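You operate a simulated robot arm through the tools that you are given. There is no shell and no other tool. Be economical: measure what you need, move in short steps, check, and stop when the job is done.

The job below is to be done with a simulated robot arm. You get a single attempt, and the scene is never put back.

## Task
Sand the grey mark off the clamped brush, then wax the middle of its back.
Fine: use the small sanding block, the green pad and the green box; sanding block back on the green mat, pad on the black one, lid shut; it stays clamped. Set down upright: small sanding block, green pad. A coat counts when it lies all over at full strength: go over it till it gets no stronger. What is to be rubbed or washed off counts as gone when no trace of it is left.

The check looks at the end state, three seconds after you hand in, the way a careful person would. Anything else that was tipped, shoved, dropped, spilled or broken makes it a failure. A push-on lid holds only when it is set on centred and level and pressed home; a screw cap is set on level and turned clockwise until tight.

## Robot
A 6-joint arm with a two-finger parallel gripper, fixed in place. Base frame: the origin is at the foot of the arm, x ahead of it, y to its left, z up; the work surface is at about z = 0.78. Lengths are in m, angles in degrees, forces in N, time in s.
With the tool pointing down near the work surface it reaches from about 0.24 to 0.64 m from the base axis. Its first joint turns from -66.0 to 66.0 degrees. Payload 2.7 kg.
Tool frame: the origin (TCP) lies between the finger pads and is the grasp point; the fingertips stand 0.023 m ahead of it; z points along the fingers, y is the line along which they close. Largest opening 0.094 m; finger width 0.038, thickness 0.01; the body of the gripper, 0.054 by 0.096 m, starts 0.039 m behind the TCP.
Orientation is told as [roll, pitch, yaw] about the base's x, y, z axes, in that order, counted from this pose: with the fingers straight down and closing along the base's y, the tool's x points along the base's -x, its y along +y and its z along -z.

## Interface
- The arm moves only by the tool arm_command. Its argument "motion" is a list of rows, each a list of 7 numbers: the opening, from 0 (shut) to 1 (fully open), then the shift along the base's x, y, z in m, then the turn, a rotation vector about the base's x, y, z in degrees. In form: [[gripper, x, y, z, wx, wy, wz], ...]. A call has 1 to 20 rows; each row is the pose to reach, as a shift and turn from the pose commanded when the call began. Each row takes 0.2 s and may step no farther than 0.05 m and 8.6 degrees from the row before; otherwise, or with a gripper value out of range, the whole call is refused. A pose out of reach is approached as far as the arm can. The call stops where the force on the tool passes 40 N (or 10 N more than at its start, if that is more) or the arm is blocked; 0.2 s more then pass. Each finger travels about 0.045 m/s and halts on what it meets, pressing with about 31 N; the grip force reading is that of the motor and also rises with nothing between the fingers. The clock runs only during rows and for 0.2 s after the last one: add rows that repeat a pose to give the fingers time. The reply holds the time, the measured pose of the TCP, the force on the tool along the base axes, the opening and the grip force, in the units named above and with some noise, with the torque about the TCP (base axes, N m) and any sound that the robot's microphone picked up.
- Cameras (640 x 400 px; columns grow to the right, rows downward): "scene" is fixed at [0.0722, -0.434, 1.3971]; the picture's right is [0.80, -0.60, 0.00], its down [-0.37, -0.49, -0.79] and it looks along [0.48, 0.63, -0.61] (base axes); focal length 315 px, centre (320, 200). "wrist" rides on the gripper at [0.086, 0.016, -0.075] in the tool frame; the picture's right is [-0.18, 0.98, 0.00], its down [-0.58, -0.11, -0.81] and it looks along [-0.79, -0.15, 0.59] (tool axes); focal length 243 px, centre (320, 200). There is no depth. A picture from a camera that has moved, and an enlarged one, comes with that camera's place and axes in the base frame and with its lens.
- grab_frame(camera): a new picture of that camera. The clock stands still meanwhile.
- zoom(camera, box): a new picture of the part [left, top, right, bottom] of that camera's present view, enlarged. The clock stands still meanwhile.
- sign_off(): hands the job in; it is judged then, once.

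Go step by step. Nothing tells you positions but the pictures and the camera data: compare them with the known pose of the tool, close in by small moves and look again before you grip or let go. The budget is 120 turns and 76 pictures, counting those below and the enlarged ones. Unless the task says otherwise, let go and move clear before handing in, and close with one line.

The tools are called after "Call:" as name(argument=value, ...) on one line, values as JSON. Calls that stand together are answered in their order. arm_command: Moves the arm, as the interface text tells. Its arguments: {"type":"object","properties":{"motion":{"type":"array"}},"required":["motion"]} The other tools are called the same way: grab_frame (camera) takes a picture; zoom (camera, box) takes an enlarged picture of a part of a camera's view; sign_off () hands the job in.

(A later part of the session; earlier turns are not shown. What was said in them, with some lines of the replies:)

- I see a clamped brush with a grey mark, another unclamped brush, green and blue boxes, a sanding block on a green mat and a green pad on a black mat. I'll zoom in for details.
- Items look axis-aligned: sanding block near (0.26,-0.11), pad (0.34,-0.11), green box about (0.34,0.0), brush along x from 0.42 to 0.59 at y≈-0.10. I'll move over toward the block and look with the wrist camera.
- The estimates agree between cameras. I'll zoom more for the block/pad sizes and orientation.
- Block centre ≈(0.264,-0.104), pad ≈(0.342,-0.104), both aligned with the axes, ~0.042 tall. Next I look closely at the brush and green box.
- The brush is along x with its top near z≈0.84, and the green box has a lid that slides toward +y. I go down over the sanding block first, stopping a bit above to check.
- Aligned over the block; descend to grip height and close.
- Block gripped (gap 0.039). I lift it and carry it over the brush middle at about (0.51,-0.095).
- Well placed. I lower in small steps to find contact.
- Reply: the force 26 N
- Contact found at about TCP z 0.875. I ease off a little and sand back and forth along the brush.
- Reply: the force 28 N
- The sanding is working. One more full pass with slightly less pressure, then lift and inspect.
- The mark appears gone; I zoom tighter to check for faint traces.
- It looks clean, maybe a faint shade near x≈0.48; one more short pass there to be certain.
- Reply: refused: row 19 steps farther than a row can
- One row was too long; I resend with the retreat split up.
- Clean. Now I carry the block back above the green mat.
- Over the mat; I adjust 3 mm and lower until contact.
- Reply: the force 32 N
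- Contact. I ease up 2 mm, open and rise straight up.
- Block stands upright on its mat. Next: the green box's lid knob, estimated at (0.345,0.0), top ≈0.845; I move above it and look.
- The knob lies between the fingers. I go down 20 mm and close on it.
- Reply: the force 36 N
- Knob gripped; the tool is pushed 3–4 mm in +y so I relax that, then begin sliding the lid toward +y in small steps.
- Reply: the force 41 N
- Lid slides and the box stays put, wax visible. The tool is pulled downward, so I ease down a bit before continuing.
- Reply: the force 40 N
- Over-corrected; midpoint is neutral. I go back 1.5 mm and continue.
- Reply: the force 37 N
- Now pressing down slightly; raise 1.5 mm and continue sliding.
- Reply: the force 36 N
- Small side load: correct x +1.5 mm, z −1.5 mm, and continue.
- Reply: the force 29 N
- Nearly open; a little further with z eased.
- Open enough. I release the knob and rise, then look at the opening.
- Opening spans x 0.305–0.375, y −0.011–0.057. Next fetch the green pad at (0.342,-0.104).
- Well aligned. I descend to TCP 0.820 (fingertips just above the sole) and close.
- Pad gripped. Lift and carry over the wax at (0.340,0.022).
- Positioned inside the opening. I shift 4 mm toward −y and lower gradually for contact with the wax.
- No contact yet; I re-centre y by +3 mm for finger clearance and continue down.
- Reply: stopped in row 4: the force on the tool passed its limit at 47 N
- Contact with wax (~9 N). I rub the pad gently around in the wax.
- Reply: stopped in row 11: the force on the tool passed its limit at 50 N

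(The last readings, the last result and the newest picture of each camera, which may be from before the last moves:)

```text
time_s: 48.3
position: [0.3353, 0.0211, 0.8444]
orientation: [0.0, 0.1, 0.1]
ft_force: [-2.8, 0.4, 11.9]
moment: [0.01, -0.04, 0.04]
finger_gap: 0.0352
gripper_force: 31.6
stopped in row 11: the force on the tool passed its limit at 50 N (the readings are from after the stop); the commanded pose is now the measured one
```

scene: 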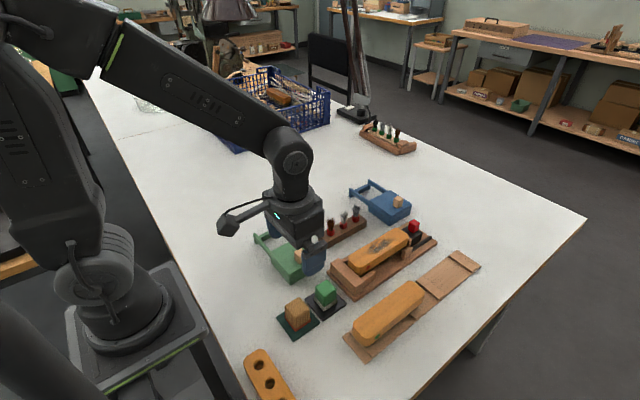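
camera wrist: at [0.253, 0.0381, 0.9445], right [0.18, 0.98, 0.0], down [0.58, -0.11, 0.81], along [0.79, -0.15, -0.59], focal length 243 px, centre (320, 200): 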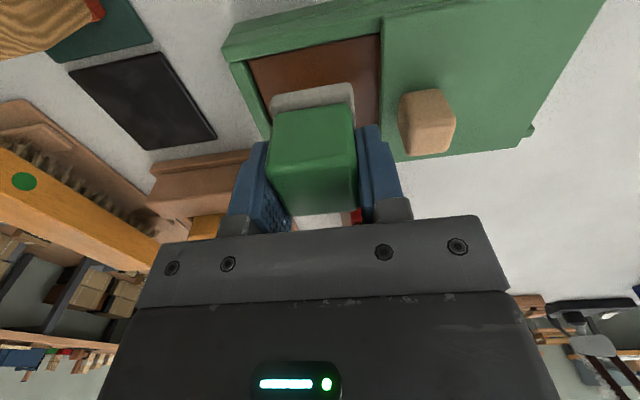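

Pad loaded. I lift, go to y≈−0.095 first, then along x to above the brush middle.

Call:
arm_command(motion=[[0.15, 0, 0, 0.03, 0, 0, 0], [0.15, 0, 0, 0.07, 0, 0, 0], [0.15, 0, -0.03, 0.09, 0, 0, 0], [0.15, 0, -0.075, 0.09, 0, 0, 0], [0.15, 0.01, -0.116, 0.09, 0, 0, 0], [0.15, 0.055, -0.1165, 0.09, 0, 0, 0], [0.15, 0.1, -0.1165, 0.09, 0, 0, 0], [0.15, 0.145, -0.1165, 0.09, 0, 0, 0], [0.15, 0.172, -0.1165, 0.08, 0, 0, 0], [0.15, 0.172, -0.1165, 0.06, 0, 0, 0], [0.15, 0.172, -0.1165, 0.045, 0, 0, 0], [0.15, 0.172, -0.1165, 0.045, 0, 0, 0]])

Call:
zoom(camera="scene", box=[325, 195, 445, 300])

```text
time_s: 50.9
position: [0.5066, -0.0936, 0.8868]
orientation: [0.0, 0.3, 0.2]
ft_force: [0.3, 0.7, -0.2]
moment: [0.0, 0.01, 0.01]
finger_gap: 0.0354
gripper_force: 30.5
```

```text
3.81 times, centred on (385, 248) of scene
camera zoom: at [0.0723, -0.434, 1.3971], right [0.8, -0.6, 0.0], down [-0.37, -0.49, -0.79], along [0.48, 0.63, -0.61], focal length 1200 px, centre (72, 19)
```

zoom: 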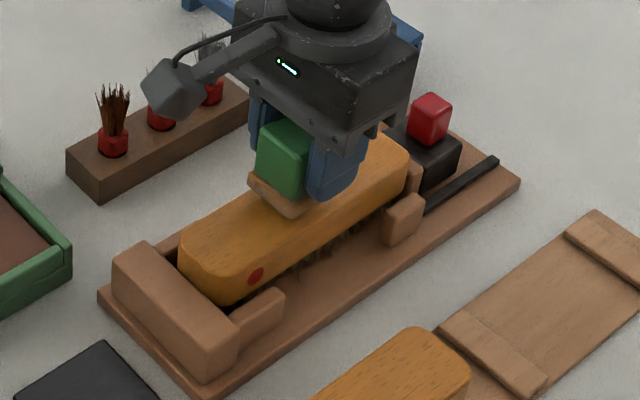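

The pad sole is coloured with wax. I lower to contact and start rubbing.

Call:
arm_command(motion=[[0.15, 0, -0.001, -0.002, 0, 0, 0], [0.15, 0, -0.001, -0.003, 0, 0, 0], [0.15, 0, -0.001, -0.004, 0, 0, 0], [0.15, 0, -0.001, -0.004, 0, 0, 0]])

```text
time_s: 51.9
position: [0.5073, -0.0948, 0.8842]
orientation: [0.0, 0.4, 0.1]
ft_force: [-0.7, -0.1, -0.9]
moment: [0.0, -0.01, -0.01]
finger_gap: 0.0354
gripper_force: 31.2
```

Call:
arm_command(motion=[[0.15, 0, 0, -0.001, 0, -0.3, 0], [0.15, 0, 0, -0.002, 0, -0.3, 0], [0.15, 0, 0, -0.003, 0, -0.3, 0], [0.15, 0, 0, -0.003, 0, -0.3, 0]])

```text
time_s: 52.9
position: [0.5069, -0.0956, 0.8809]
orientation: [0.0, -0.1, 0.0]
ft_force: [-0.1, 0.5, 0.2]
moment: [-0.01, 0.03, -0.02]
finger_gap: 0.0353
gripper_force: 31.0
```

Call:
arm_command(motion=[[0.15, 0, 0, -0.001, 0, 0, 0], [0.15, 0, 0, -0.002, 0, 0, 0], [0.15, 0, 0, -0.002, 0, 0, 0]])

```text
time_s: 53.7
position: [0.5072, -0.0956, 0.8796]
orientation: [0.1, -0.1, 0.1]
ft_force: [-1.4, 1.3, 4.6]
moment: [0.06, -0.01, 0.03]
finger_gap: 0.0354
gripper_force: 30.5
```

Contact (≈5 N). I press slightly more and rub over the middle.

Call:
arm_command(motion=[[0.15, 0, 0, -0.0006, 0, 0, 0], [0.15, 0.012, 0, -0.0006, 0, 0, 0], [0.15, 0.024, 0, -0.0006, 0, 0, 0], [0.15, 0.024, 0.004, -0.0006, 0, 0, 0], [0.15, 0.012, 0.004, -0.0006, 0, 0, 0], [0.15, 0, 0.004, -0.0006, 0, 0, 0], [0.15, -0.012, 0.004, -0.0006, 0, 0, 0], [0.15, -0.018, 0.004, -0.0006, 0, 0, 0], [0.15, -0.018, -0.004, -0.0006, 0, 0, 0], [0.15, -0.006, -0.004, -0.0006, 0, 0, 0], [0.15, 0.006, -0.004, -0.0006, 0, 0, 0], [0.15, 0.018, -0.004, -0.0006, 0, 0, 0], [0.15, 0.024, -0.004, -0.0006, 0, 0, 0], [0.15, 0.012, 0, -0.0006, 0, 0, 0], [0.15, 0, 0, -0.0006, 0, 0, 0], [0.15, -0.018, 0, -0.0006, 0, 0, 0], [0.15, -0.018, 0, 0.02, 0, 0, 0], [0.15, -0.05, 0, 0.05, 0, 0, 0], [0.15, -0.09, 0, 0.06, 0, 0, 0]])

Call:
zoom(camera="scene", box=[335, 215, 435, 285])

```text
time_s: 57.7
position: [0.417, -0.0966, 0.939]
orientation: [0.1, 0.0, 0.1]
ft_force: [-0.3, 0.3, -0.3]
moment: [0.01, 0.02, 0.0]
finger_gap: 0.0355
gripper_force: 31.0
```

```text
5.71 times, centred on (385, 250) of scene
camera zoom: at [0.0723, -0.434, 1.3971], right [0.8, -0.6, 0.0], down [-0.37, -0.49, -0.79], along [0.48, 0.63, -0.61], focal length 1801 px, centre (-51, -86)
```

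zoom: 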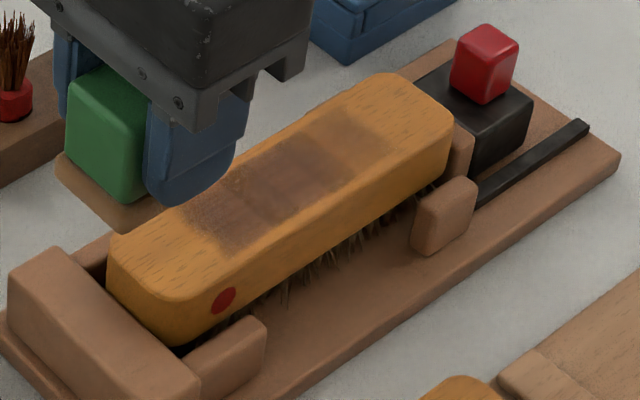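

A coat is forming over the middle, uneven so far. I rub a second pass, with more attention to both ends.

Call:
arm_command(motion=[[0.15, 0.04, 0, -0.01, 0, 0, 0], [0.15, 0.08, 0.001, -0.03, 0, 0, 0], [0.15, 0.112, 0.001, -0.05, 0, 0, 0], [0.15, 0.114, 0.001, -0.058, 0, 0, 0], [0.15, 0.114, 0.001, -0.0603, 0, 0, 0], [0.15, 0.114, 0.005, -0.0603, 0, 0, 0], [0.15, 0.108, -0.003, -0.0603, 0, 0, 0], [0.15, 0.114, 0.005, -0.0603, 0, 0, 0], [0.15, 0.114, -0.003, -0.0603, 0, 0, 0], [0.15, 0.1, -0.003, -0.0603, 0, 0, 0], [0.15, 0.088, -0.003, -0.0603, 0, 0, 0], [0.15, 0.076, -0.003, -0.0603, 0, 0, 0], [0.15, 0.072, 0.005, -0.0603, 0, 0, 0], [0.15, 0.078, -0.003, -0.0603, 0, 0, 0], [0.15, 0.072, 0.005, -0.0603, 0, 0, 0], [0.15, 0.085, 0.005, -0.0603, 0, 0, 0], [0.15, 0.1, 0.005, -0.0603, 0, 0, 0], [0.15, 0.114, 0.003, -0.0603, 0, 0, 0], [0.15, 0.1, 0.001, -0.0603, 0, 0, 0], [0.15, 0.085, 0.001, -0.0603, 0, 0, 0]])

```text
time_s: 61.9
position: [0.5043, -0.0957, 0.8803]
orientation: [-0.1, -0.3, 0.0]
ft_force: [8.1, 0.5, 16.7]
moment: [0.05, -0.16, -0.06]
finger_gap: 0.0353
gripper_force: 30.9
```

Good pressure (≈17 N). I lift and inspect.

Call:
arm_command(motion=[[0.15, -0.012, 0, 0, 0, 0, 0], [0.15, 0.015, 0, 0, 0, 0, 0], [0.15, 0.028, 0, 0, 0, 0, 0], [0.15, 0.01, 0, 0, 0, 0, 0], [0.15, -0.014, 0, 0, 0, 0, 0], [0.15, -0.014, 0, 0.02, 0, 0, 0], [0.15, -0.05, 0, 0.05, 0, 0, 0], [0.15, -0.09, 0, 0.055, 0, 0, 0]])

Call:
zoom(camera="scene", box=[335, 215, 435, 285])

```text
time_s: 63.7
position: [0.4129, -0.0961, 0.9333]
orientation: [0.0, 0.1, 0.1]
ft_force: [0.3, -0.2, -0.7]
moment: [0.01, -0.02, -0.02]
finger_gap: 0.035
gripper_force: 31.2
```

```text
5.71 times, centred on (385, 250) of scene
camera zoom: at [0.0723, -0.434, 1.3971], right [0.8, -0.6, 0.0], down [-0.37, -0.49, -0.79], along [0.48, 0.63, -0.61], focal length 1801 px, centre (-51, -86)
```

zoom: 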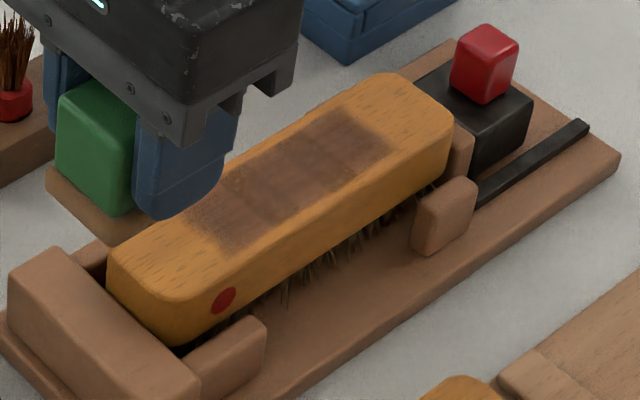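

Coat is getting stronger. I reload the pad with wax: back over the box along the same path.

Call:
arm_command(motion=[[0.15, -0.04, 0, 0, 0, 0, 0], [0.15, -0.073, 0.02, 0, 0, 0, 0], [0.15, -0.073, 0.065, 0, 0, 0, 0], [0.15, -0.073, 0.105, 0, 0, 0, 0], [0.15, -0.073, 0.1175, -0.02, 0, 0, 0], [0.15, -0.073, 0.1175, -0.05, 0, 0, 0], [0.15, -0.073, 0.1175, -0.07, 0, 0, 0], [0.15, -0.073, 0.1175, -0.08, 0, 0, 0], [0.15, -0.073, 0.1175, -0.085, 0, 0, 0], [0.15, -0.073, 0.1175, -0.085, 0, 0, 0]])

Call:
zoom(camera="scene", box=[255, 205, 335, 285])

Call:
zoom(camera="scene", box=[350, 222, 422, 267])

```text
time_s: 65.9
position: [0.3387, 0.0259, 0.8493]
orientation: [0.0, -0.1, 0.1]
ft_force: [0.2, -0.7, 0.4]
moment: [0.0, 0.03, 0.02]
finger_gap: 0.0357
gripper_force: 30.5
```

```text
5.00 times, centred on (295, 245) of scene
camera zoom: at [0.0723, -0.434, 1.3971], right [0.8, -0.6, 0.0], down [-0.37, -0.49, -0.79], along [0.48, 0.63, -0.61], focal length 1576 px, centre (445, -25)
```

zoom: 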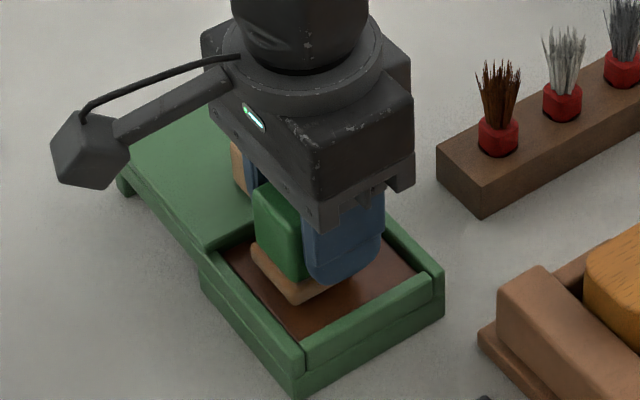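

```text
8.89 times, centred on (386, 244) of scene
camera zoom: at [0.0723, -0.434, 1.3971], right [0.8, -0.6, 0.0], down [-0.37, -0.49, -0.79], along [0.48, 0.63, -0.61], focal length 2801 px, centre (-267, -196)
```

zoom: 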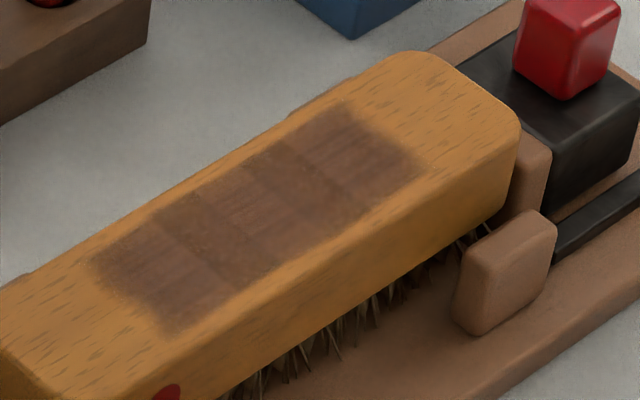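

Fairly even coat, with some bands. I re-centre in the box, lower to the wax and rub.

Call:
arm_command(motion=[[0.15, 0.001, -0.0045, 0, 0, 0, 0], [0.15, 0.001, -0.0045, -0.0015, 0, 0, 0], [0.15, 0.001, -0.0045, -0.003, 0, 0, 0], [0.15, 0.001, -0.0045, -0.004, 0, 0, 0], [0.15, 0.001, -0.0045, -0.004, 0, 0, 0]])

```text
time_s: 67.1
position: [0.3401, 0.0184, 0.8453]
orientation: [0.0, 0.1, 0.0]
ft_force: [0.7, 0.0, -0.4]
moment: [-0.01, 0.02, 0.02]
finger_gap: 0.0354
gripper_force: 30.8
```

Call:
arm_command(motion=[[0.15, 0, 0.002, -0.001, 0, 0, 0], [0.15, 0, 0.002, -0.002, 0, 0, 0], [0.15, 0, 0.002, -0.003, 0, 0, 0], [0.15, 0, 0.002, -0.003, 0, 0, 0]])

```text
time_s: 68.1
position: [0.3414, 0.0208, 0.8442]
orientation: [0.0, -0.2, 0.1]
ft_force: [-2.4, 0.0, 8.6]
moment: [-0.02, 0.03, -0.01]
finger_gap: 0.0354
gripper_force: 30.5
stopped in row 4: the force on the tool passed its limit at 42 N (the readings are from after the stop); the commanded pose is now the measured one
```

Call:
arm_command(motion=[[0.15, 0.005, 0, 0, 0, 0, 0], [0.15, 0.01, 0, 0, 0, 0, 0], [0.15, 0.004, 0.001, 0, 0, 0, 0], [0.15, -0.004, 0.001, 0, 0, 0, 0], [0.15, -0.009, 0, 0, 0, 0, 0], [0.15, -0.004, -0.001, 0, 0, 0, 0], [0.15, 0.004, -0.001, 0, 0, 0, 0], [0.15, 0.009, 0, 0, 0, 0, 0], [0.15, 0, 0, 0, 0, 0, 0], [0.15, 0, 0, 0.03, 0, 0, 0], [0.15, 0, 0, 0.07, 0, 0, 0], [0.15, 0, -0.03, 0.09, 0, 0, 0], [0.15, 0, -0.075, 0.09, 0, 0, 0], [0.15, 0.01, -0.116, 0.09, 0, 0, 0], [0.15, 0.055, -0.1165, 0.09, 0, 0, 0], [0.15, 0.1, -0.1165, 0.09, 0, 0, 0], [0.15, 0.145, -0.1165, 0.09, 0, 0, 0], [0.15, 0.166, -0.1165, 0.08, 0, 0, 0], [0.15, 0.166, -0.1165, 0.06, 0, 0, 0], [0.15, 0.166, -0.1165, 0.042, 0, 0, 0]])

```text
time_s: 72.3
position: [0.5073, -0.0945, 0.8852]
orientation: [0.0, -0.1, 0.2]
ft_force: [-0.3, 0.2, -0.8]
moment: [0.0, 0.01, 0.03]
finger_gap: 0.0354
gripper_force: 30.6
```

Reloaded and above the brush; lower and rub a full pass.

Call:
arm_command(motion=[[0.15, -0.018, -0.001, -0.004, 0, 0, 0], [0.15, -0.018, -0.001, -0.006, 0, 0, 0], [0.15, -0.019, -0.005, -0.0063, 0, 0, 0], [0.15, -0.006, -0.005, -0.0063, 0, 0, 0], [0.15, 0.01, -0.005, -0.0063, 0, 0, 0], [0.15, 0.025, -0.005, -0.0063, 0, 0, 0], [0.15, 0.025, 0.003, -0.0063, 0, 0, 0], [0.15, 0.01, 0.003, -0.0063, 0, 0, 0], [0.15, -0.005, 0.003, -0.0063, 0, 0, 0], [0.15, -0.019, 0.003, -0.0063, 0, 0, 0], [0.15, -0.019, -0.001, -0.0063, 0, 0, 0], [0.15, -0.005, -0.001, -0.0063, 0, 0, 0], [0.15, 0.01, -0.001, -0.0063, 0, 0, 0], [0.15, 0.025, -0.001, -0.0063, 0, 0, 0], [0.15, 0.025, -0.005, -0.0063, 0, 0, 0], [0.15, 0.012, 0.003, -0.0063, 0, 0, 0], [0.15, 0.002, -0.005, -0.0063, 0, 0, 0], [0.15, -0.008, 0.003, -0.0063, 0, 0, 0], [0.15, -0.019, -0.005, -0.0063, 0, 0, 0], [0.15, -0.019, 0.003, -0.0063, 0, 0, 0]])

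Call:
arm_command(motion=[[0.15, 0.015, 0, 0, 0, 0, 0], [0.15, 0.03, 0, 0, 0, 0, 0], [0.15, 0.044, -0.004, 0, 0, 0, 0], [0.15, 0.03, -0.008, 0, 0, 0, 0], [0.15, 0.015, -0.008, 0, 0, 0, 0], [0.15, 0, -0.004, 0, 0, 0, 0], [0.15, 0, -0.004, 0.02, 0, 0, 0], [0.15, -0.035, -0.004, 0.045, 0, 0, 0], [0.15, -0.08, -0.004, 0.053, 0, 0, 0]])

Call:
zoom(camera="scene", box=[350, 222, 422, 267])

```text
time_s: 76.5
position: [0.4876, -0.0943, 0.8792]
orientation: [0.0, -0.1, 0.2]
ft_force: [1.5, -10.1, 21.4]
moment: [-0.28, 0.01, -0.04]
finger_gap: 0.0354
gripper_force: 31.0
```

```text
time_s: 78.5
position: [0.4074, -0.0957, 0.9331]
orientation: [0.0, -0.1, 0.1]
ft_force: [-0.2, 0.3, -0.7]
moment: [-0.03, -0.03, 0.04]
finger_gap: 0.0355
gripper_force: 30.7
```

```text
8.89 times, centred on (386, 244) of scene
camera zoom: at [0.0723, -0.434, 1.3971], right [0.8, -0.6, 0.0], down [-0.37, -0.49, -0.79], along [0.48, 0.63, -0.61], focal length 2801 px, centre (-267, -196)
```

zoom: 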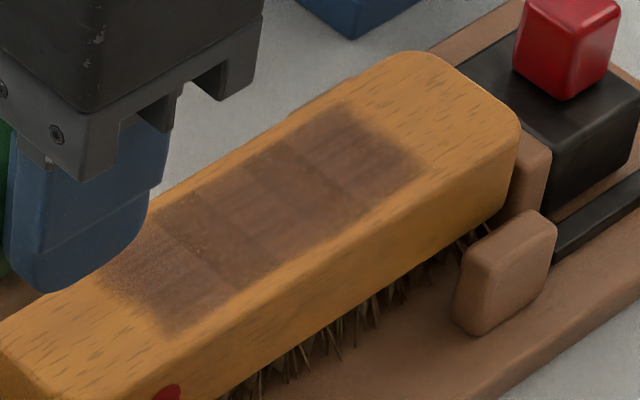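

Little change since the last pass, so it's close to full strength. I run another pass with longer strokes to see whether the extent or tone still changes.

Call:
arm_command(motion=[[0.15, 0.04, 0, -0.02, 0, 0, 0], [0.15, 0.068, 0, -0.045, 0, 0, 0], [0.15, 0.068, 0, -0.053, 0, 0, 0], [0.15, 0.068, 0, -0.0547, 0, 0, 0], [0.15, 0.068, 0.006, -0.0547, 0, 0, 0], [0.15, 0.068, -0.006, -0.0547, 0, 0, 0], [0.15, 0.076, 0.006, -0.0547, 0, 0, 0], [0.15, 0.084, -0.006, -0.0547, 0, 0, 0], [0.15, 0.092, 0.006, -0.0547, 0, 0, 0], [0.15, 0.1, -0.006, -0.0547, 0, 0, 0], [0.15, 0.108, 0.006, -0.0547, 0, 0, 0], [0.15, 0.116, -0.006, -0.0547, 0, 0, 0], [0.15, 0.124, 0.006, -0.0547, 0, 0, 0], [0.15, 0.132, -0.006, -0.0547, 0, 0, 0], [0.15, 0.136, 0.006, -0.0547, 0, 0, 0], [0.15, 0.136, -0.004, -0.0547, 0, 0, 0], [0.15, 0.12, 0, -0.0547, 0, 0, 0], [0.15, 0.105, 0, -0.0547, 0, 0, 0], [0.15, 0.09, 0, -0.0547, 0, 0, 0], [0.15, 0.075, 0, -0.0547, 0, 0, 0]])

Call:
arm_command(motion=[[0.15, -0.007, 0, 0, 0, 0, 0], [0.15, 0.01, 0.005, 0, 0, 0, 0], [0.15, 0.025, 0.005, 0, 0, 0, 0], [0.15, 0.04, 0.005, 0, 0, 0, 0], [0.15, 0.06, 0.005, 0, 0, 0, 0], [0.15, 0.045, -0.005, 0, 0, 0, 0], [0.15, 0.03, -0.005, 0, 0, 0, 0], [0.15, 0.015, -0.005, 0, 0, 0, 0], [0.15, 0, -0.005, 0, 0, 0, 0], [0.15, 0, 0, 0.02, 0, 0, 0], [0.15, -0.03, 0, 0.055, 0, 0, 0], [0.15, -0.07, 0, 0.06, 0, 0, 0], [0.15, -0.11, 0, 0.06, 0, 0, 0]])

Call:
zoom(camera="scene", box=[350, 222, 422, 267])

```text
time_s: 80.2
position: [0.4876, -0.0946, 0.8797]
orientation: [-0.1, -0.1, 0.2]
ft_force: [-1.2, -0.2, 6.2]
moment: [0.02, -0.02, -0.02]
finger_gap: 0.0357
gripper_force: 31.3
stopped in row 8: the force on the tool passed its limit at 42 N (the readings are from after the stop); the commanded pose is now the measured one
```

```text
time_s: 83.0
position: [0.3779, -0.0919, 0.9367]
orientation: [0.0, -0.1, 0.2]
ft_force: [-0.5, 0.2, 0.5]
moment: [-0.02, -0.01, 0.02]
finger_gap: 0.0355
gripper_force: 30.8
```

```text
8.89 times, centred on (386, 244) of scene
camera zoom: at [0.0723, -0.434, 1.3971], right [0.8, -0.6, 0.0], down [-0.37, -0.49, -0.79], along [0.48, 0.63, -0.61], focal length 2801 px, centre (-267, -196)
```

zoom: 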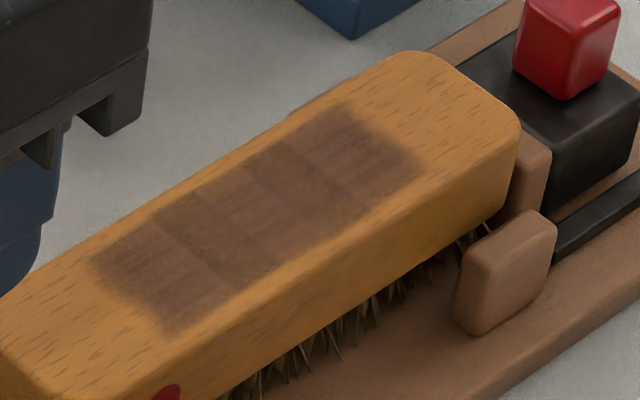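

Extent and tone now seem stable. For certainty I do one more reload and full pass, then compare.

Call:
arm_command(motion=[[0.15, -0.038, 0.025, 0, 0, 0, 0], [0.15, -0.038, 0.07, 0, 0, 0, 0], [0.15, -0.038, 0.105, 0, 0, 0, 0], [0.15, -0.038, 0.1134, -0.02, 0, 0, 0], [0.15, -0.038, 0.1134, -0.05, 0, 0, 0], [0.15, -0.038, 0.1134, -0.075, 0, 0, 0], [0.15, -0.038, 0.1134, -0.087, 0, 0, 0], [0.15, -0.038, 0.1134, -0.089, 0, 0, 0], [0.15, -0.038, 0.1134, -0.089, 0, 0, 0]])

```text
time_s: 85.0
position: [0.3381, 0.0199, 0.8507]
orientation: [-0.1, 0.0, 0.1]
ft_force: [0.9, -0.6, -0.3]
moment: [-0.01, -0.01, 0.0]
finger_gap: 0.0353
gripper_force: 30.8
```

Call:
arm_command(motion=[[0.15, 0.002, 0.001, -0.002, 0, 0, 0], [0.15, 0.002, 0.001, -0.004, 0, 0, 0], [0.15, 0.002, 0.001, -0.005, 0, 0, 0], [0.15, 0.002, 0.001, -0.006, 0, 0, 0], [0.15, 0.002, 0.001, -0.0068, 0, 0, 0], [0.15, 0.002, 0.001, -0.0068, 0, 0, 0]])

```text
time_s: 86.4
position: [0.3417, 0.0206, 0.8431]
orientation: [0.0, -0.1, 0.2]
ft_force: [-1.6, 1.2, 7.3]
moment: [0.05, 0.07, 0.02]
finger_gap: 0.0353
gripper_force: 31.2
```

Call:
arm_command(motion=[[0.15, 0.005, 0, 0, 0, 0, 0], [0.15, 0.01, 0, 0, 0, 0, 0], [0.15, 0.004, 0.001, 0, 0, 0, 0], [0.15, -0.004, 0.001, 0, 0, 0, 0], [0.15, -0.009, 0, 0, 0, 0, 0], [0.15, -0.004, -0.001, 0, 0, 0, 0], [0.15, 0.004, -0.001, 0, 0, 0, 0], [0.15, 0.009, 0, 0, 0, 0, 0], [0.15, 0, 0, 0, 0, 0, 0], [0.15, 0, 0, 0.03, 0, 0, 0], [0.15, 0, 0, 0.07, 0, 0, 0], [0.15, 0, -0.03, 0.09, 0, 0, 0], [0.15, 0, -0.075, 0.09, 0, 0, 0], [0.15, 0.01, -0.116, 0.09, 0, 0, 0], [0.15, 0.055, -0.1165, 0.09, 0, 0, 0], [0.15, 0.1, -0.1165, 0.09, 0, 0, 0], [0.15, 0.145, -0.1165, 0.09, 0, 0, 0], [0.15, 0.166, -0.1165, 0.08, 0, 0, 0], [0.15, 0.166, -0.1165, 0.06, 0, 0, 0], [0.15, 0.166, -0.1165, 0.042, 0, 0, 0]])

```text
time_s: 90.6
position: [0.5076, -0.0955, 0.8854]
orientation: [0.0, -0.1, 0.1]
ft_force: [0.0, 0.4, -0.3]
moment: [-0.01, -0.01, -0.01]
finger_gap: 0.0354
gripper_force: 31.3
```

Call:
arm_command(motion=[[0.15, -0.015, 0, -0.003, 0, 0, 0], [0.15, -0.03, 0, -0.0055, 0, 0, 0], [0.15, -0.032, 0, -0.006, 0, 0, 0], [0.15, -0.032, 0.005, -0.006, 0, 0, 0], [0.15, -0.028, -0.005, -0.006, 0, 0, 0], [0.15, -0.024, 0.005, -0.006, 0, 0, 0], [0.15, -0.018, -0.005, -0.006, 0, 0, 0], [0.15, -0.012, 0.005, -0.006, 0, 0, 0], [0.15, -0.006, -0.005, -0.006, 0, 0, 0], [0.15, 0, 0.005, -0.006, 0, 0, 0], [0.15, 0.006, -0.005, -0.006, 0, 0, 0], [0.15, 0.012, 0.005, -0.006, 0, 0, 0], [0.15, 0.018, -0.005, -0.006, 0, 0, 0], [0.15, 0.024, 0.005, -0.006, 0, 0, 0], [0.15, 0.03, -0.005, -0.006, 0, 0, 0], [0.15, 0.035, 0.005, -0.006, 0, 0, 0], [0.15, 0.035, -0.005, -0.006, 0, 0, 0], [0.15, 0.02, 0, -0.006, 0, 0, 0], [0.15, 0.005, 0, -0.006, 0, 0, 0], [0.15, -0.01, 0, -0.006, 0, 0, 0]])

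```text
time_s: 94.8
position: [0.4983, -0.0964, 0.8789]
orientation: [0.0, -0.2, 0.1]
ft_force: [2.4, 0.3, 4.6]
moment: [0.03, -0.1, 0.01]
finger_gap: 0.0355
gripper_force: 31.0
```

Call:
arm_command(motion=[[0.15, -0.01, 0.005, -0.0005, 0, 0, 0], [0.15, -0.022, 0.005, -0.0005, 0, 0, 0], [0.15, -0.01, 0.005, -0.0005, 0, 0, 0], [0.15, 0.01, 0.005, -0.0005, 0, 0, 0], [0.15, 0.03, 0.005, -0.0005, 0, 0, 0], [0.15, 0.045, 0.005, -0.0005, 0, 0, 0], [0.15, 0.045, -0.005, -0.0005, 0, 0, 0], [0.15, 0.03, -0.005, -0.0005, 0, 0, 0], [0.15, 0.01, -0.005, -0.0005, 0, 0, 0], [0.15, -0.01, -0.005, -0.0005, 0, 0, 0], [0.15, -0.022, -0.005, -0.0005, 0, 0, 0], [0.15, -0.01, 0, -0.0005, 0, 0, 0], [0.15, -0.01, 0, 0.02, 0, 0, 0], [0.15, -0.04, 0, 0.055, 0, 0, 0], [0.15, -0.08, 0, 0.06, 0, 0, 0], [0.15, -0.12, 0, 0.06, 0, 0, 0]])

Call:
zoom(camera="scene", box=[350, 222, 422, 267])

```text
time_s: 98.2
position: [0.3768, -0.0961, 0.9418]
orientation: [0.1, -0.1, 0.0]
ft_force: [-0.4, -0.3, -0.9]
moment: [0.02, 0.0, -0.03]
finger_gap: 0.0353
gripper_force: 31.2
```

```text
8.89 times, centred on (386, 244) of scene
camera zoom: at [0.0723, -0.434, 1.3971], right [0.8, -0.6, 0.0], down [-0.37, -0.49, -0.79], along [0.48, 0.63, -0.61], focal length 2801 px, centre (-267, -196)
```

zoom: 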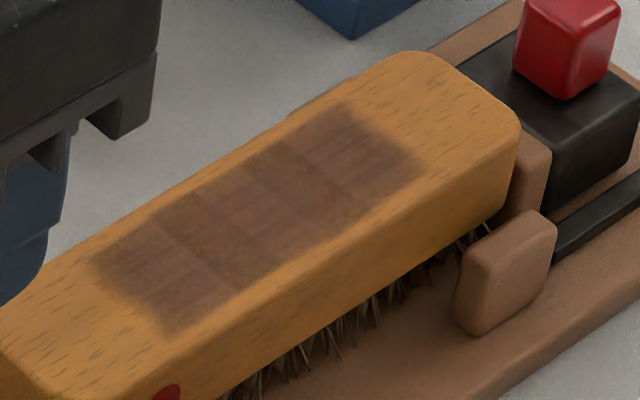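

No more change: the coat is at full strength. Now return the pad above the black mat.

Call:
arm_command(motion=[[0.15, -0.0355, -0.008, 0, 0, 0, 0], [0.15, -0.0355, -0.008, -0.04, 0, 0, 0], [0.15, -0.0355, -0.008, -0.08, 0, 0, 0], [0.15, -0.0355, -0.008, -0.105, 0, 0, 0], [0.15, -0.0355, -0.008, -0.113, 0, 0, 0], [0.15, -0.0355, -0.008, -0.113, 0, 0, 0]])

Call:
zoom(camera="scene", box=[290, 240, 370, 320])

```text
time_s: 99.6
position: [0.3391, -0.1042, 0.8257]
orientation: [0.0, -0.1, 0.0]
ft_force: [0.4, 0.4, -0.7]
moment: [-0.02, -0.01, -0.02]
finger_gap: 0.0352
gripper_force: 30.6
```

```text
5.00 times, centred on (330, 280) of scene
camera zoom: at [0.0723, -0.434, 1.3971], right [0.8, -0.6, 0.0], down [-0.37, -0.49, -0.79], along [0.48, 0.63, -0.61], focal length 1576 px, centre (270, -200)
```

zoom: 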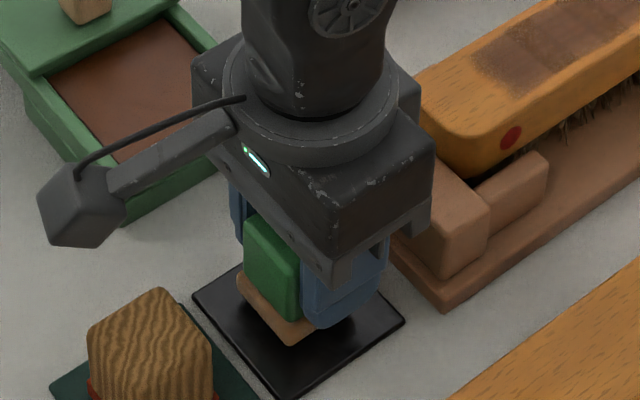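

Over the mat; shift 1.5 mm in x and lower to contact.

Call:
arm_command(motion=[[0.15, 0.0015, 0, -0.002, 0, 0, 0], [0.15, 0.0015, 0, -0.004, 0, 0, 0], [0.15, 0.0015, 0, -0.006, 0, 0, 0], [0.15, 0.0015, 0, -0.007, 0, 0, 0], [0.15, 0.0015, 0, -0.007, 0, 0, 0]])

```text
time_s: 100.8
position: [0.3439, -0.1037, 0.8193]
orientation: [-0.2, -0.1, 0.1]
ft_force: [0.2, -0.2, -0.3]
moment: [-0.02, -0.01, 0.0]
finger_gap: 0.0353
gripper_force: 31.7
```

Call:
arm_command(motion=[[0.15, 0, 0, -0.001, 0, 0, 0], [0.15, 0, 0, -0.002, 0, 0, 0], [0.15, 0, 0, -0.003, 0, 0, 0], [0.15, 0, 0, -0.003, 0, 0, 0]])

```text
time_s: 101.5
position: [0.3435, -0.1027, 0.8173]
orientation: [0.0, -0.1, 0.1]
ft_force: [-1.5, 0.2, 7.2]
moment: [0.04, 0.04, -0.02]
finger_gap: 0.0354
gripper_force: 31.3
stopped in row 3: the force on the tool passed its limit at 44 N (the readings are from after the stop); the commanded pose is now the measured one
```

Contact with the mat. Open and rise.

Call:
arm_command(motion=[[0.25, 0, 0, 0.0005, 0, 0, 0], [0.65, 0, 0, 0.0005, 0, 0, 0], [0.65, 0, 0, 0.0005, 0, 0, 0], [0.65, 0, 0, 0.0005, 0, 0, 0], [0.65, 0, 0, 0.02, 0, 0, 0], [0.65, 0, 0, 0.06, 0, 0, 0], [0.65, 0, 0, 0.1, 0, 0, 0], [0.65, 0, 0.03, 0.12, 0, 0, 0]])

Call:
zoom(camera="scene", box=[245, 210, 365, 335])

Call:
grab_frame(camera="wrist")

```text
time_s: 103.3
position: [0.3426, -0.0745, 0.9377]
orientation: [0.0, -0.1, 0.1]
ft_force: [1.0, -0.2, 0.6]
moment: [-0.01, 0.01, 0.01]
finger_gap: 0.0612
gripper_force: 0.1
```

```text
3.20 times, centred on (305, 272) of scene
camera zoom: at [0.0722, -0.434, 1.3971], right [0.8, -0.6, 0.0], down [-0.37, -0.49, -0.79], along [0.48, 0.63, -0.61], focal length 1008 px, centre (368, -32)
```

zoom: 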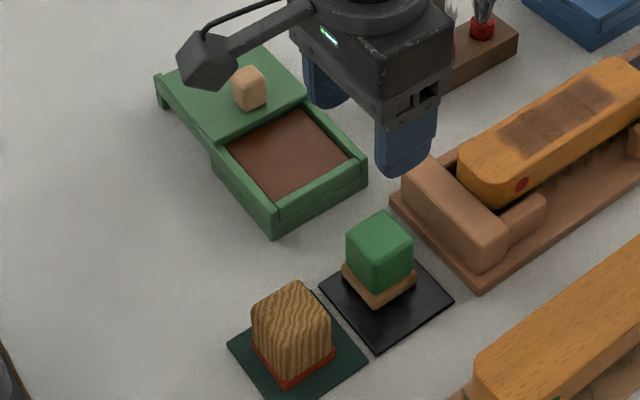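

```text
29 pictures are left
camera wrist: at [0.2562, -0.0588, 1.0121], right [0.18, 0.98, 0.0], down [0.58, -0.11, 0.81], along [0.79, -0.15, -0.59], focal length 243 px, centre (320, 200)
```

wrist: 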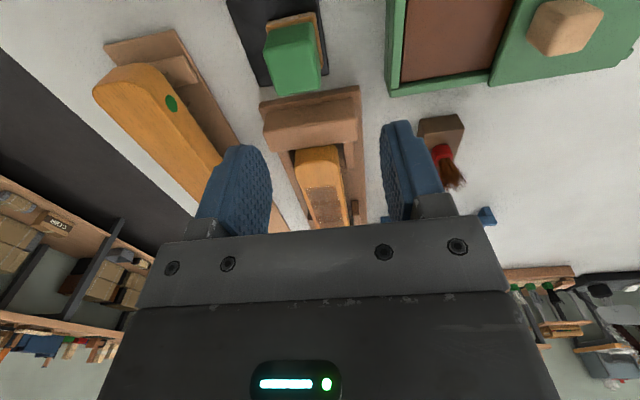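

Pad stands on the black mat. Now I go back over the lid knob at about (0.343,0.078).

Call:
arm_command(motion=[[0.5, 0, 0.045, 0, 0, 0, 0], [0.5, 0, 0.09, 0, 0, 0, 0], [0.5, 0, 0.135, 0, 0, 0, 0], [0.5, 0, 0.1525, -0.02, 0, 0, 0], [0.5, 0, 0.1525, -0.05, 0, 0, 0], [0.5, 0, 0.1525, -0.067, 0, 0, 0], [0.5, 0, 0.1525, -0.067, 0, 0, 0]])

Call:
grab_frame(camera="wrist")

```text
time_s: 104.9
position: [0.341, 0.0784, 0.8698]
orientation: [0.0, 0.0, 0.1]
ft_force: [-0.2, -0.4, 0.9]
moment: [-0.02, -0.01, 0.01]
finger_gap: 0.047
gripper_force: 0.1
```

```text
28 pictures are left
camera wrist: at [0.2552, 0.0943, 0.9449], right [0.18, 0.98, 0.0], down [0.58, -0.11, 0.81], along [0.79, -0.15, -0.59], focal length 243 px, centre (320, 200)
```

wrist: 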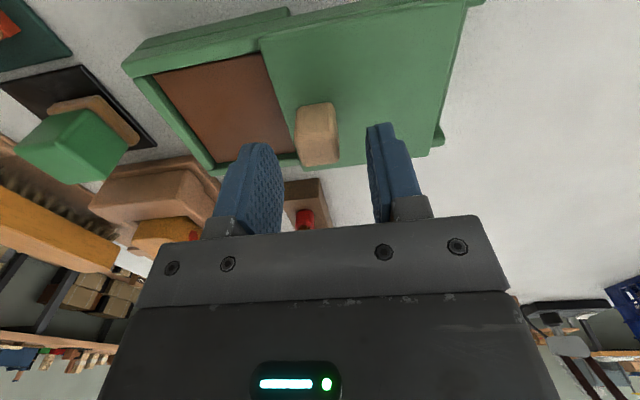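

Aligned. Lower and close on the knob.

Call:
arm_command(motion=[[0.5, 0.001, 0, -0.01, 0, 0, 0], [0.5, 0.001, 0, -0.0185, 0, 0, 0], [0.5, 0.001, 0, -0.0185, 0, 0, 0], [0.3, 0.001, 0, -0.0185, 0, 0, 0], [0.15, 0.001, 0, -0.0185, 0, 0, 0], [0.1, 0.001, 0, -0.0185, 0, 0, 0], [0.1, 0.001, 0, -0.0185, 0, 0, 0]])

```text
time_s: 106.5
position: [0.3433, 0.0785, 0.8535]
orientation: [0.0, -0.1, 0.0]
ft_force: [1.3, -0.2, -4.4]
moment: [0.04, -0.09, -0.05]
finger_gap: 0.0219
gripper_force: 44.9
```

Gripped with near-zero load. Slide toward −y in stages.

Call:
arm_command(motion=[[0.1, 0, -0.006, 0, 0, 0, 0], [0.1, 0, -0.013, 0, 0, 0, 0], [0.1, 0, -0.02, 0, 0, 0, 0], [0.1, 0, -0.02, 0, 0, 0, 0]])

```text
time_s: 107.5
position: [0.3437, 0.0568, 0.8537]
orientation: [-0.1, 0.2, 0.1]
ft_force: [-11.8, -0.5, 20.5]
moment: [0.05, 0.84, -0.09]
finger_gap: 0.0217
gripper_force: 45.0
```

Call:
arm_command(motion=[[0.1, -0.0006, 0, 0.0008, 0, 0, 0], [0.1, -0.0006, -0.006, 0.0008, 0, 0, 0], [0.1, -0.0006, -0.013, 0.0008, 0, 0, 0], [0.1, -0.0006, -0.02, 0.0008, 0, 0, 0], [0.1, -0.0006, -0.02, 0.0008, 0, 0, 0]])

```text
time_s: 108.7
position: [0.3436, 0.0376, 0.8536]
orientation: [-0.1, 0.1, 0.1]
ft_force: [-12.4, -0.8, -3.1]
moment: [0.07, -0.34, 0.02]
finger_gap: 0.0216
gripper_force: 44.6
```

Call:
arm_command(motion=[[0.1, -0.0006, 0, 0, 0, 0, 0], [0.1, -0.0006, -0.006, 0, 0, 0, 0], [0.1, -0.0006, -0.013, 0, 0, 0, 0], [0.1, -0.0006, -0.02, 0, 0, 0, 0], [0.1, -0.0006, -0.025, 0, 0, 0, 0], [0.1, -0.0006, -0.025, 0, 0, 0, 0]])

Call:
zoom(camera="scene", box=[255, 205, 335, 285])

```text
time_s: 110.1
position: [0.3435, 0.015, 0.8523]
orientation: [-0.1, -0.1, 0.2]
ft_force: [-14.7, -0.2, 3.6]
moment: [0.0, 0.57, -0.09]
finger_gap: 0.0215
gripper_force: 44.8
```

```text
5.00 times, centred on (295, 245) of scene
camera zoom: at [0.0719, -0.434, 1.3971], right [0.8, -0.6, 0.0], down [-0.37, -0.49, -0.79], along [0.48, 0.63, -0.61], focal length 1576 px, centre (445, -25)
```

zoom: 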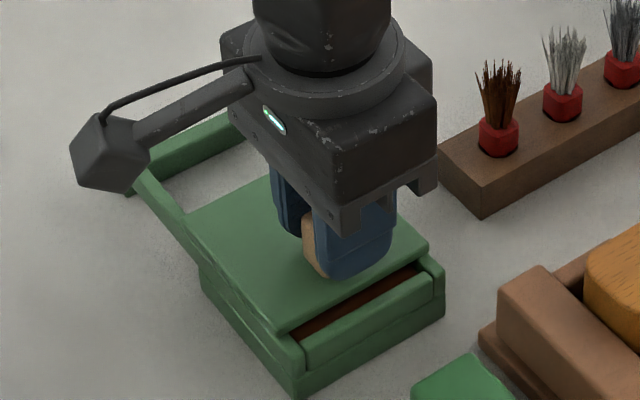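

Almost shut, about 12 mm left. Continue slowly to the stop.

Call:
arm_command(motion=[[0.1, -0.0008, -0.004, 0, 0, 0, 0], [0.1, -0.0008, -0.008, 0, 0, 0, 0], [0.1, -0.0008, -0.01, 0, 0, 0, 0], [0.1, -0.0008, -0.012, 0, 0, 0, 0], [0.1, -0.0008, -0.012, 0, 0, 0, 0]])

Call:
zoom(camera="scene", box=[255, 205, 335, 285])

```text
time_s: 111.3
position: [0.3435, 0.0003, 0.8537]
orientation: [-0.1, -0.1, 0.1]
ft_force: [4.4, -0.3, -35.6]
moment: [0.05, -0.09, -0.08]
finger_gap: 0.0217
gripper_force: 44.5
```

```text
5.00 times, centred on (295, 245) of scene
camera zoom: at [0.0727, -0.434, 1.397], right [0.8, -0.6, 0.0], down [-0.37, -0.49, -0.79], along [0.48, 0.63, -0.62], focal length 1576 px, centre (445, -25)
```

zoom: 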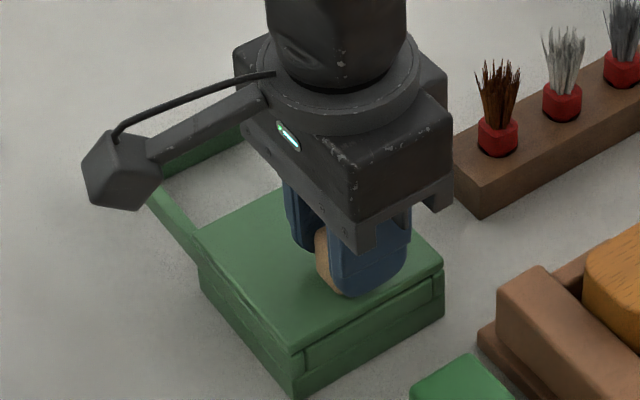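

Looks shut; I nudge until the stop is felt, easing z down.

Call:
arm_command(motion=[[0.1, 0, 0, -0.0012, 0, 0, 0], [0.1, 0, -0.001, -0.0012, 0, 0, 0], [0.1, 0, -0.002, -0.0012, 0, 0, 0], [0.1, 0, -0.002, -0.0012, 0, 0, 0]])

```text
time_s: 112.3
position: [0.3421, -0.0009, 0.8524]
orientation: [0.0, -0.1, 0.1]
ft_force: [-7.3, 8.4, 12.3]
moment: [0.12, 0.63, -0.15]
finger_gap: 0.0215
gripper_force: 45.4
```

Stop felt (Fy +8 N): lid is home. Back off the load, release and rise.

Call:
arm_command(motion=[[0.1, 0, 0, 0.0003, 0, 0, 0], [0.5, 0, 0, 0.0003, 0, 0, 0], [0.5, 0, 0, 0.0003, 0, 0, 0], [0.5, 0, 0, 0.0003, 0, 0, 0], [0.5, 0, 0, 0.02, 0, 0, 0], [0.5, 0, 0, 0.06, 0, 0, 0], [0.5, 0, 0.03, 0.1, 0, 0, 0], [0.5, -0.02, 0.07, 0.12, 0, 0, 0], [0.5, -0.03, 0.11, 0.14, 0, 0, 0], [0.5, -0.03, 0.15, 0.16, 0, 0, 0]])

Call:
grab_frame(camera="scene")

Call:
zoom(camera="scene", box=[245, 200, 365, 335])

Call:
zoom(camera="scene", box=[335, 215, 435, 285])

```text
time_s: 114.5
position: [0.3128, 0.1492, 1.012]
orientation: [-0.1, 0.0, 0.2]
ft_force: [0.2, 0.3, 0.1]
moment: [-0.05, -0.01, -0.02]
finger_gap: 0.0471
gripper_force: 0.2
```

```text
25 pictures are left
```

scene: 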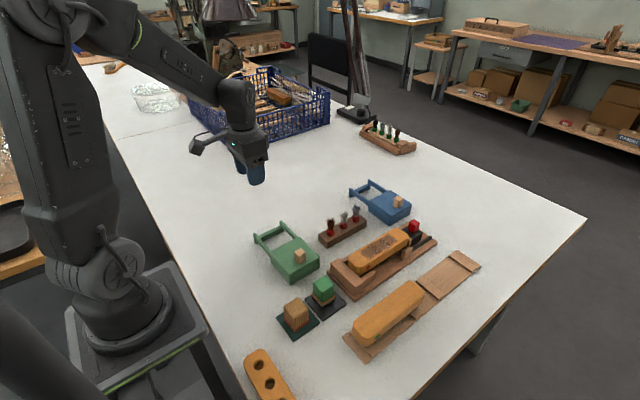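

```text
2.96 times, centred on (305, 268) of scene
camera zoom: at [0.0722, -0.434, 1.3971], right [0.8, -0.6, 0.0], down [-0.37, -0.49, -0.79], along [0.48, 0.63, -0.61], focal length 934 px, centre (364, 0)
```

zoom: 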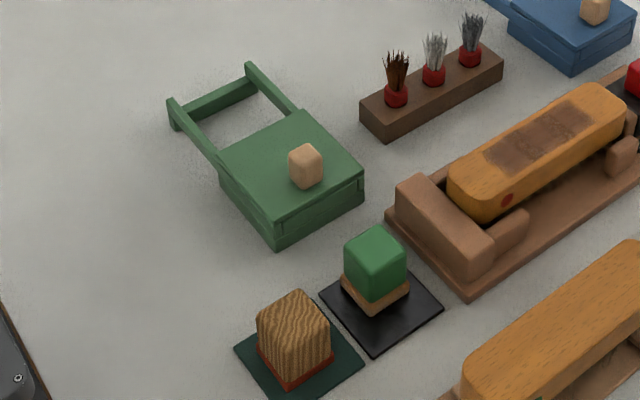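

```text
5.71 times, centred on (385, 250) of scene
camera zoom: at [0.0722, -0.434, 1.3971], right [0.8, -0.6, 0.0], down [-0.37, -0.49, -0.79], along [0.48, 0.63, -0.61], focal length 1801 px, centre (-51, -86)
```

zoom: 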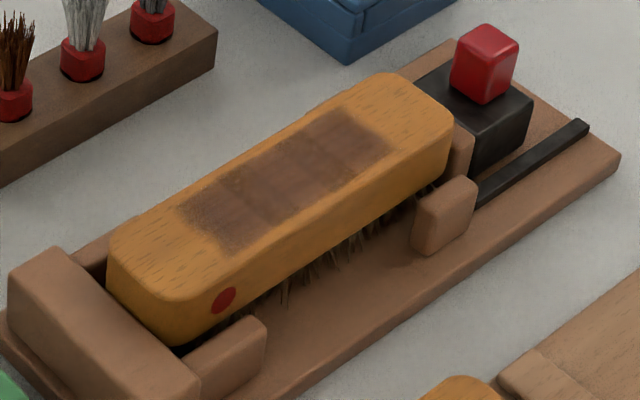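

Everything is in place. A last tight look at the coat, unobstructed.

Call:
zoom(camera="scene", box=[355, 230, 405, 261])

```text
12.80 times, centred on (380, 246) of scene
camera zoom: at [0.0722, -0.434, 1.3971], right [0.8, -0.6, 0.0], down [-0.37, -0.49, -0.79], along [0.48, 0.63, -0.61], focal length 4033 px, centre (-448, -382)
```

zoom: 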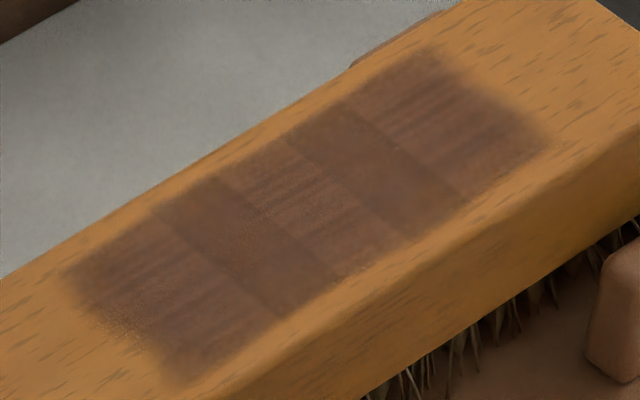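

The coat is uniform and hasn't changed over the last passes. The lid is shut, both tools stand on their mats, the brush is still clamped and the arm is clear.

Call:
sign_off()

```text
The job is handed in.
```

I sanded the grey mark off the brush and waxed the middle of its back until further passes made no difference. The sanding block and pad are back upright on their mats, the green box lid is shut, and the brush is still clamped.
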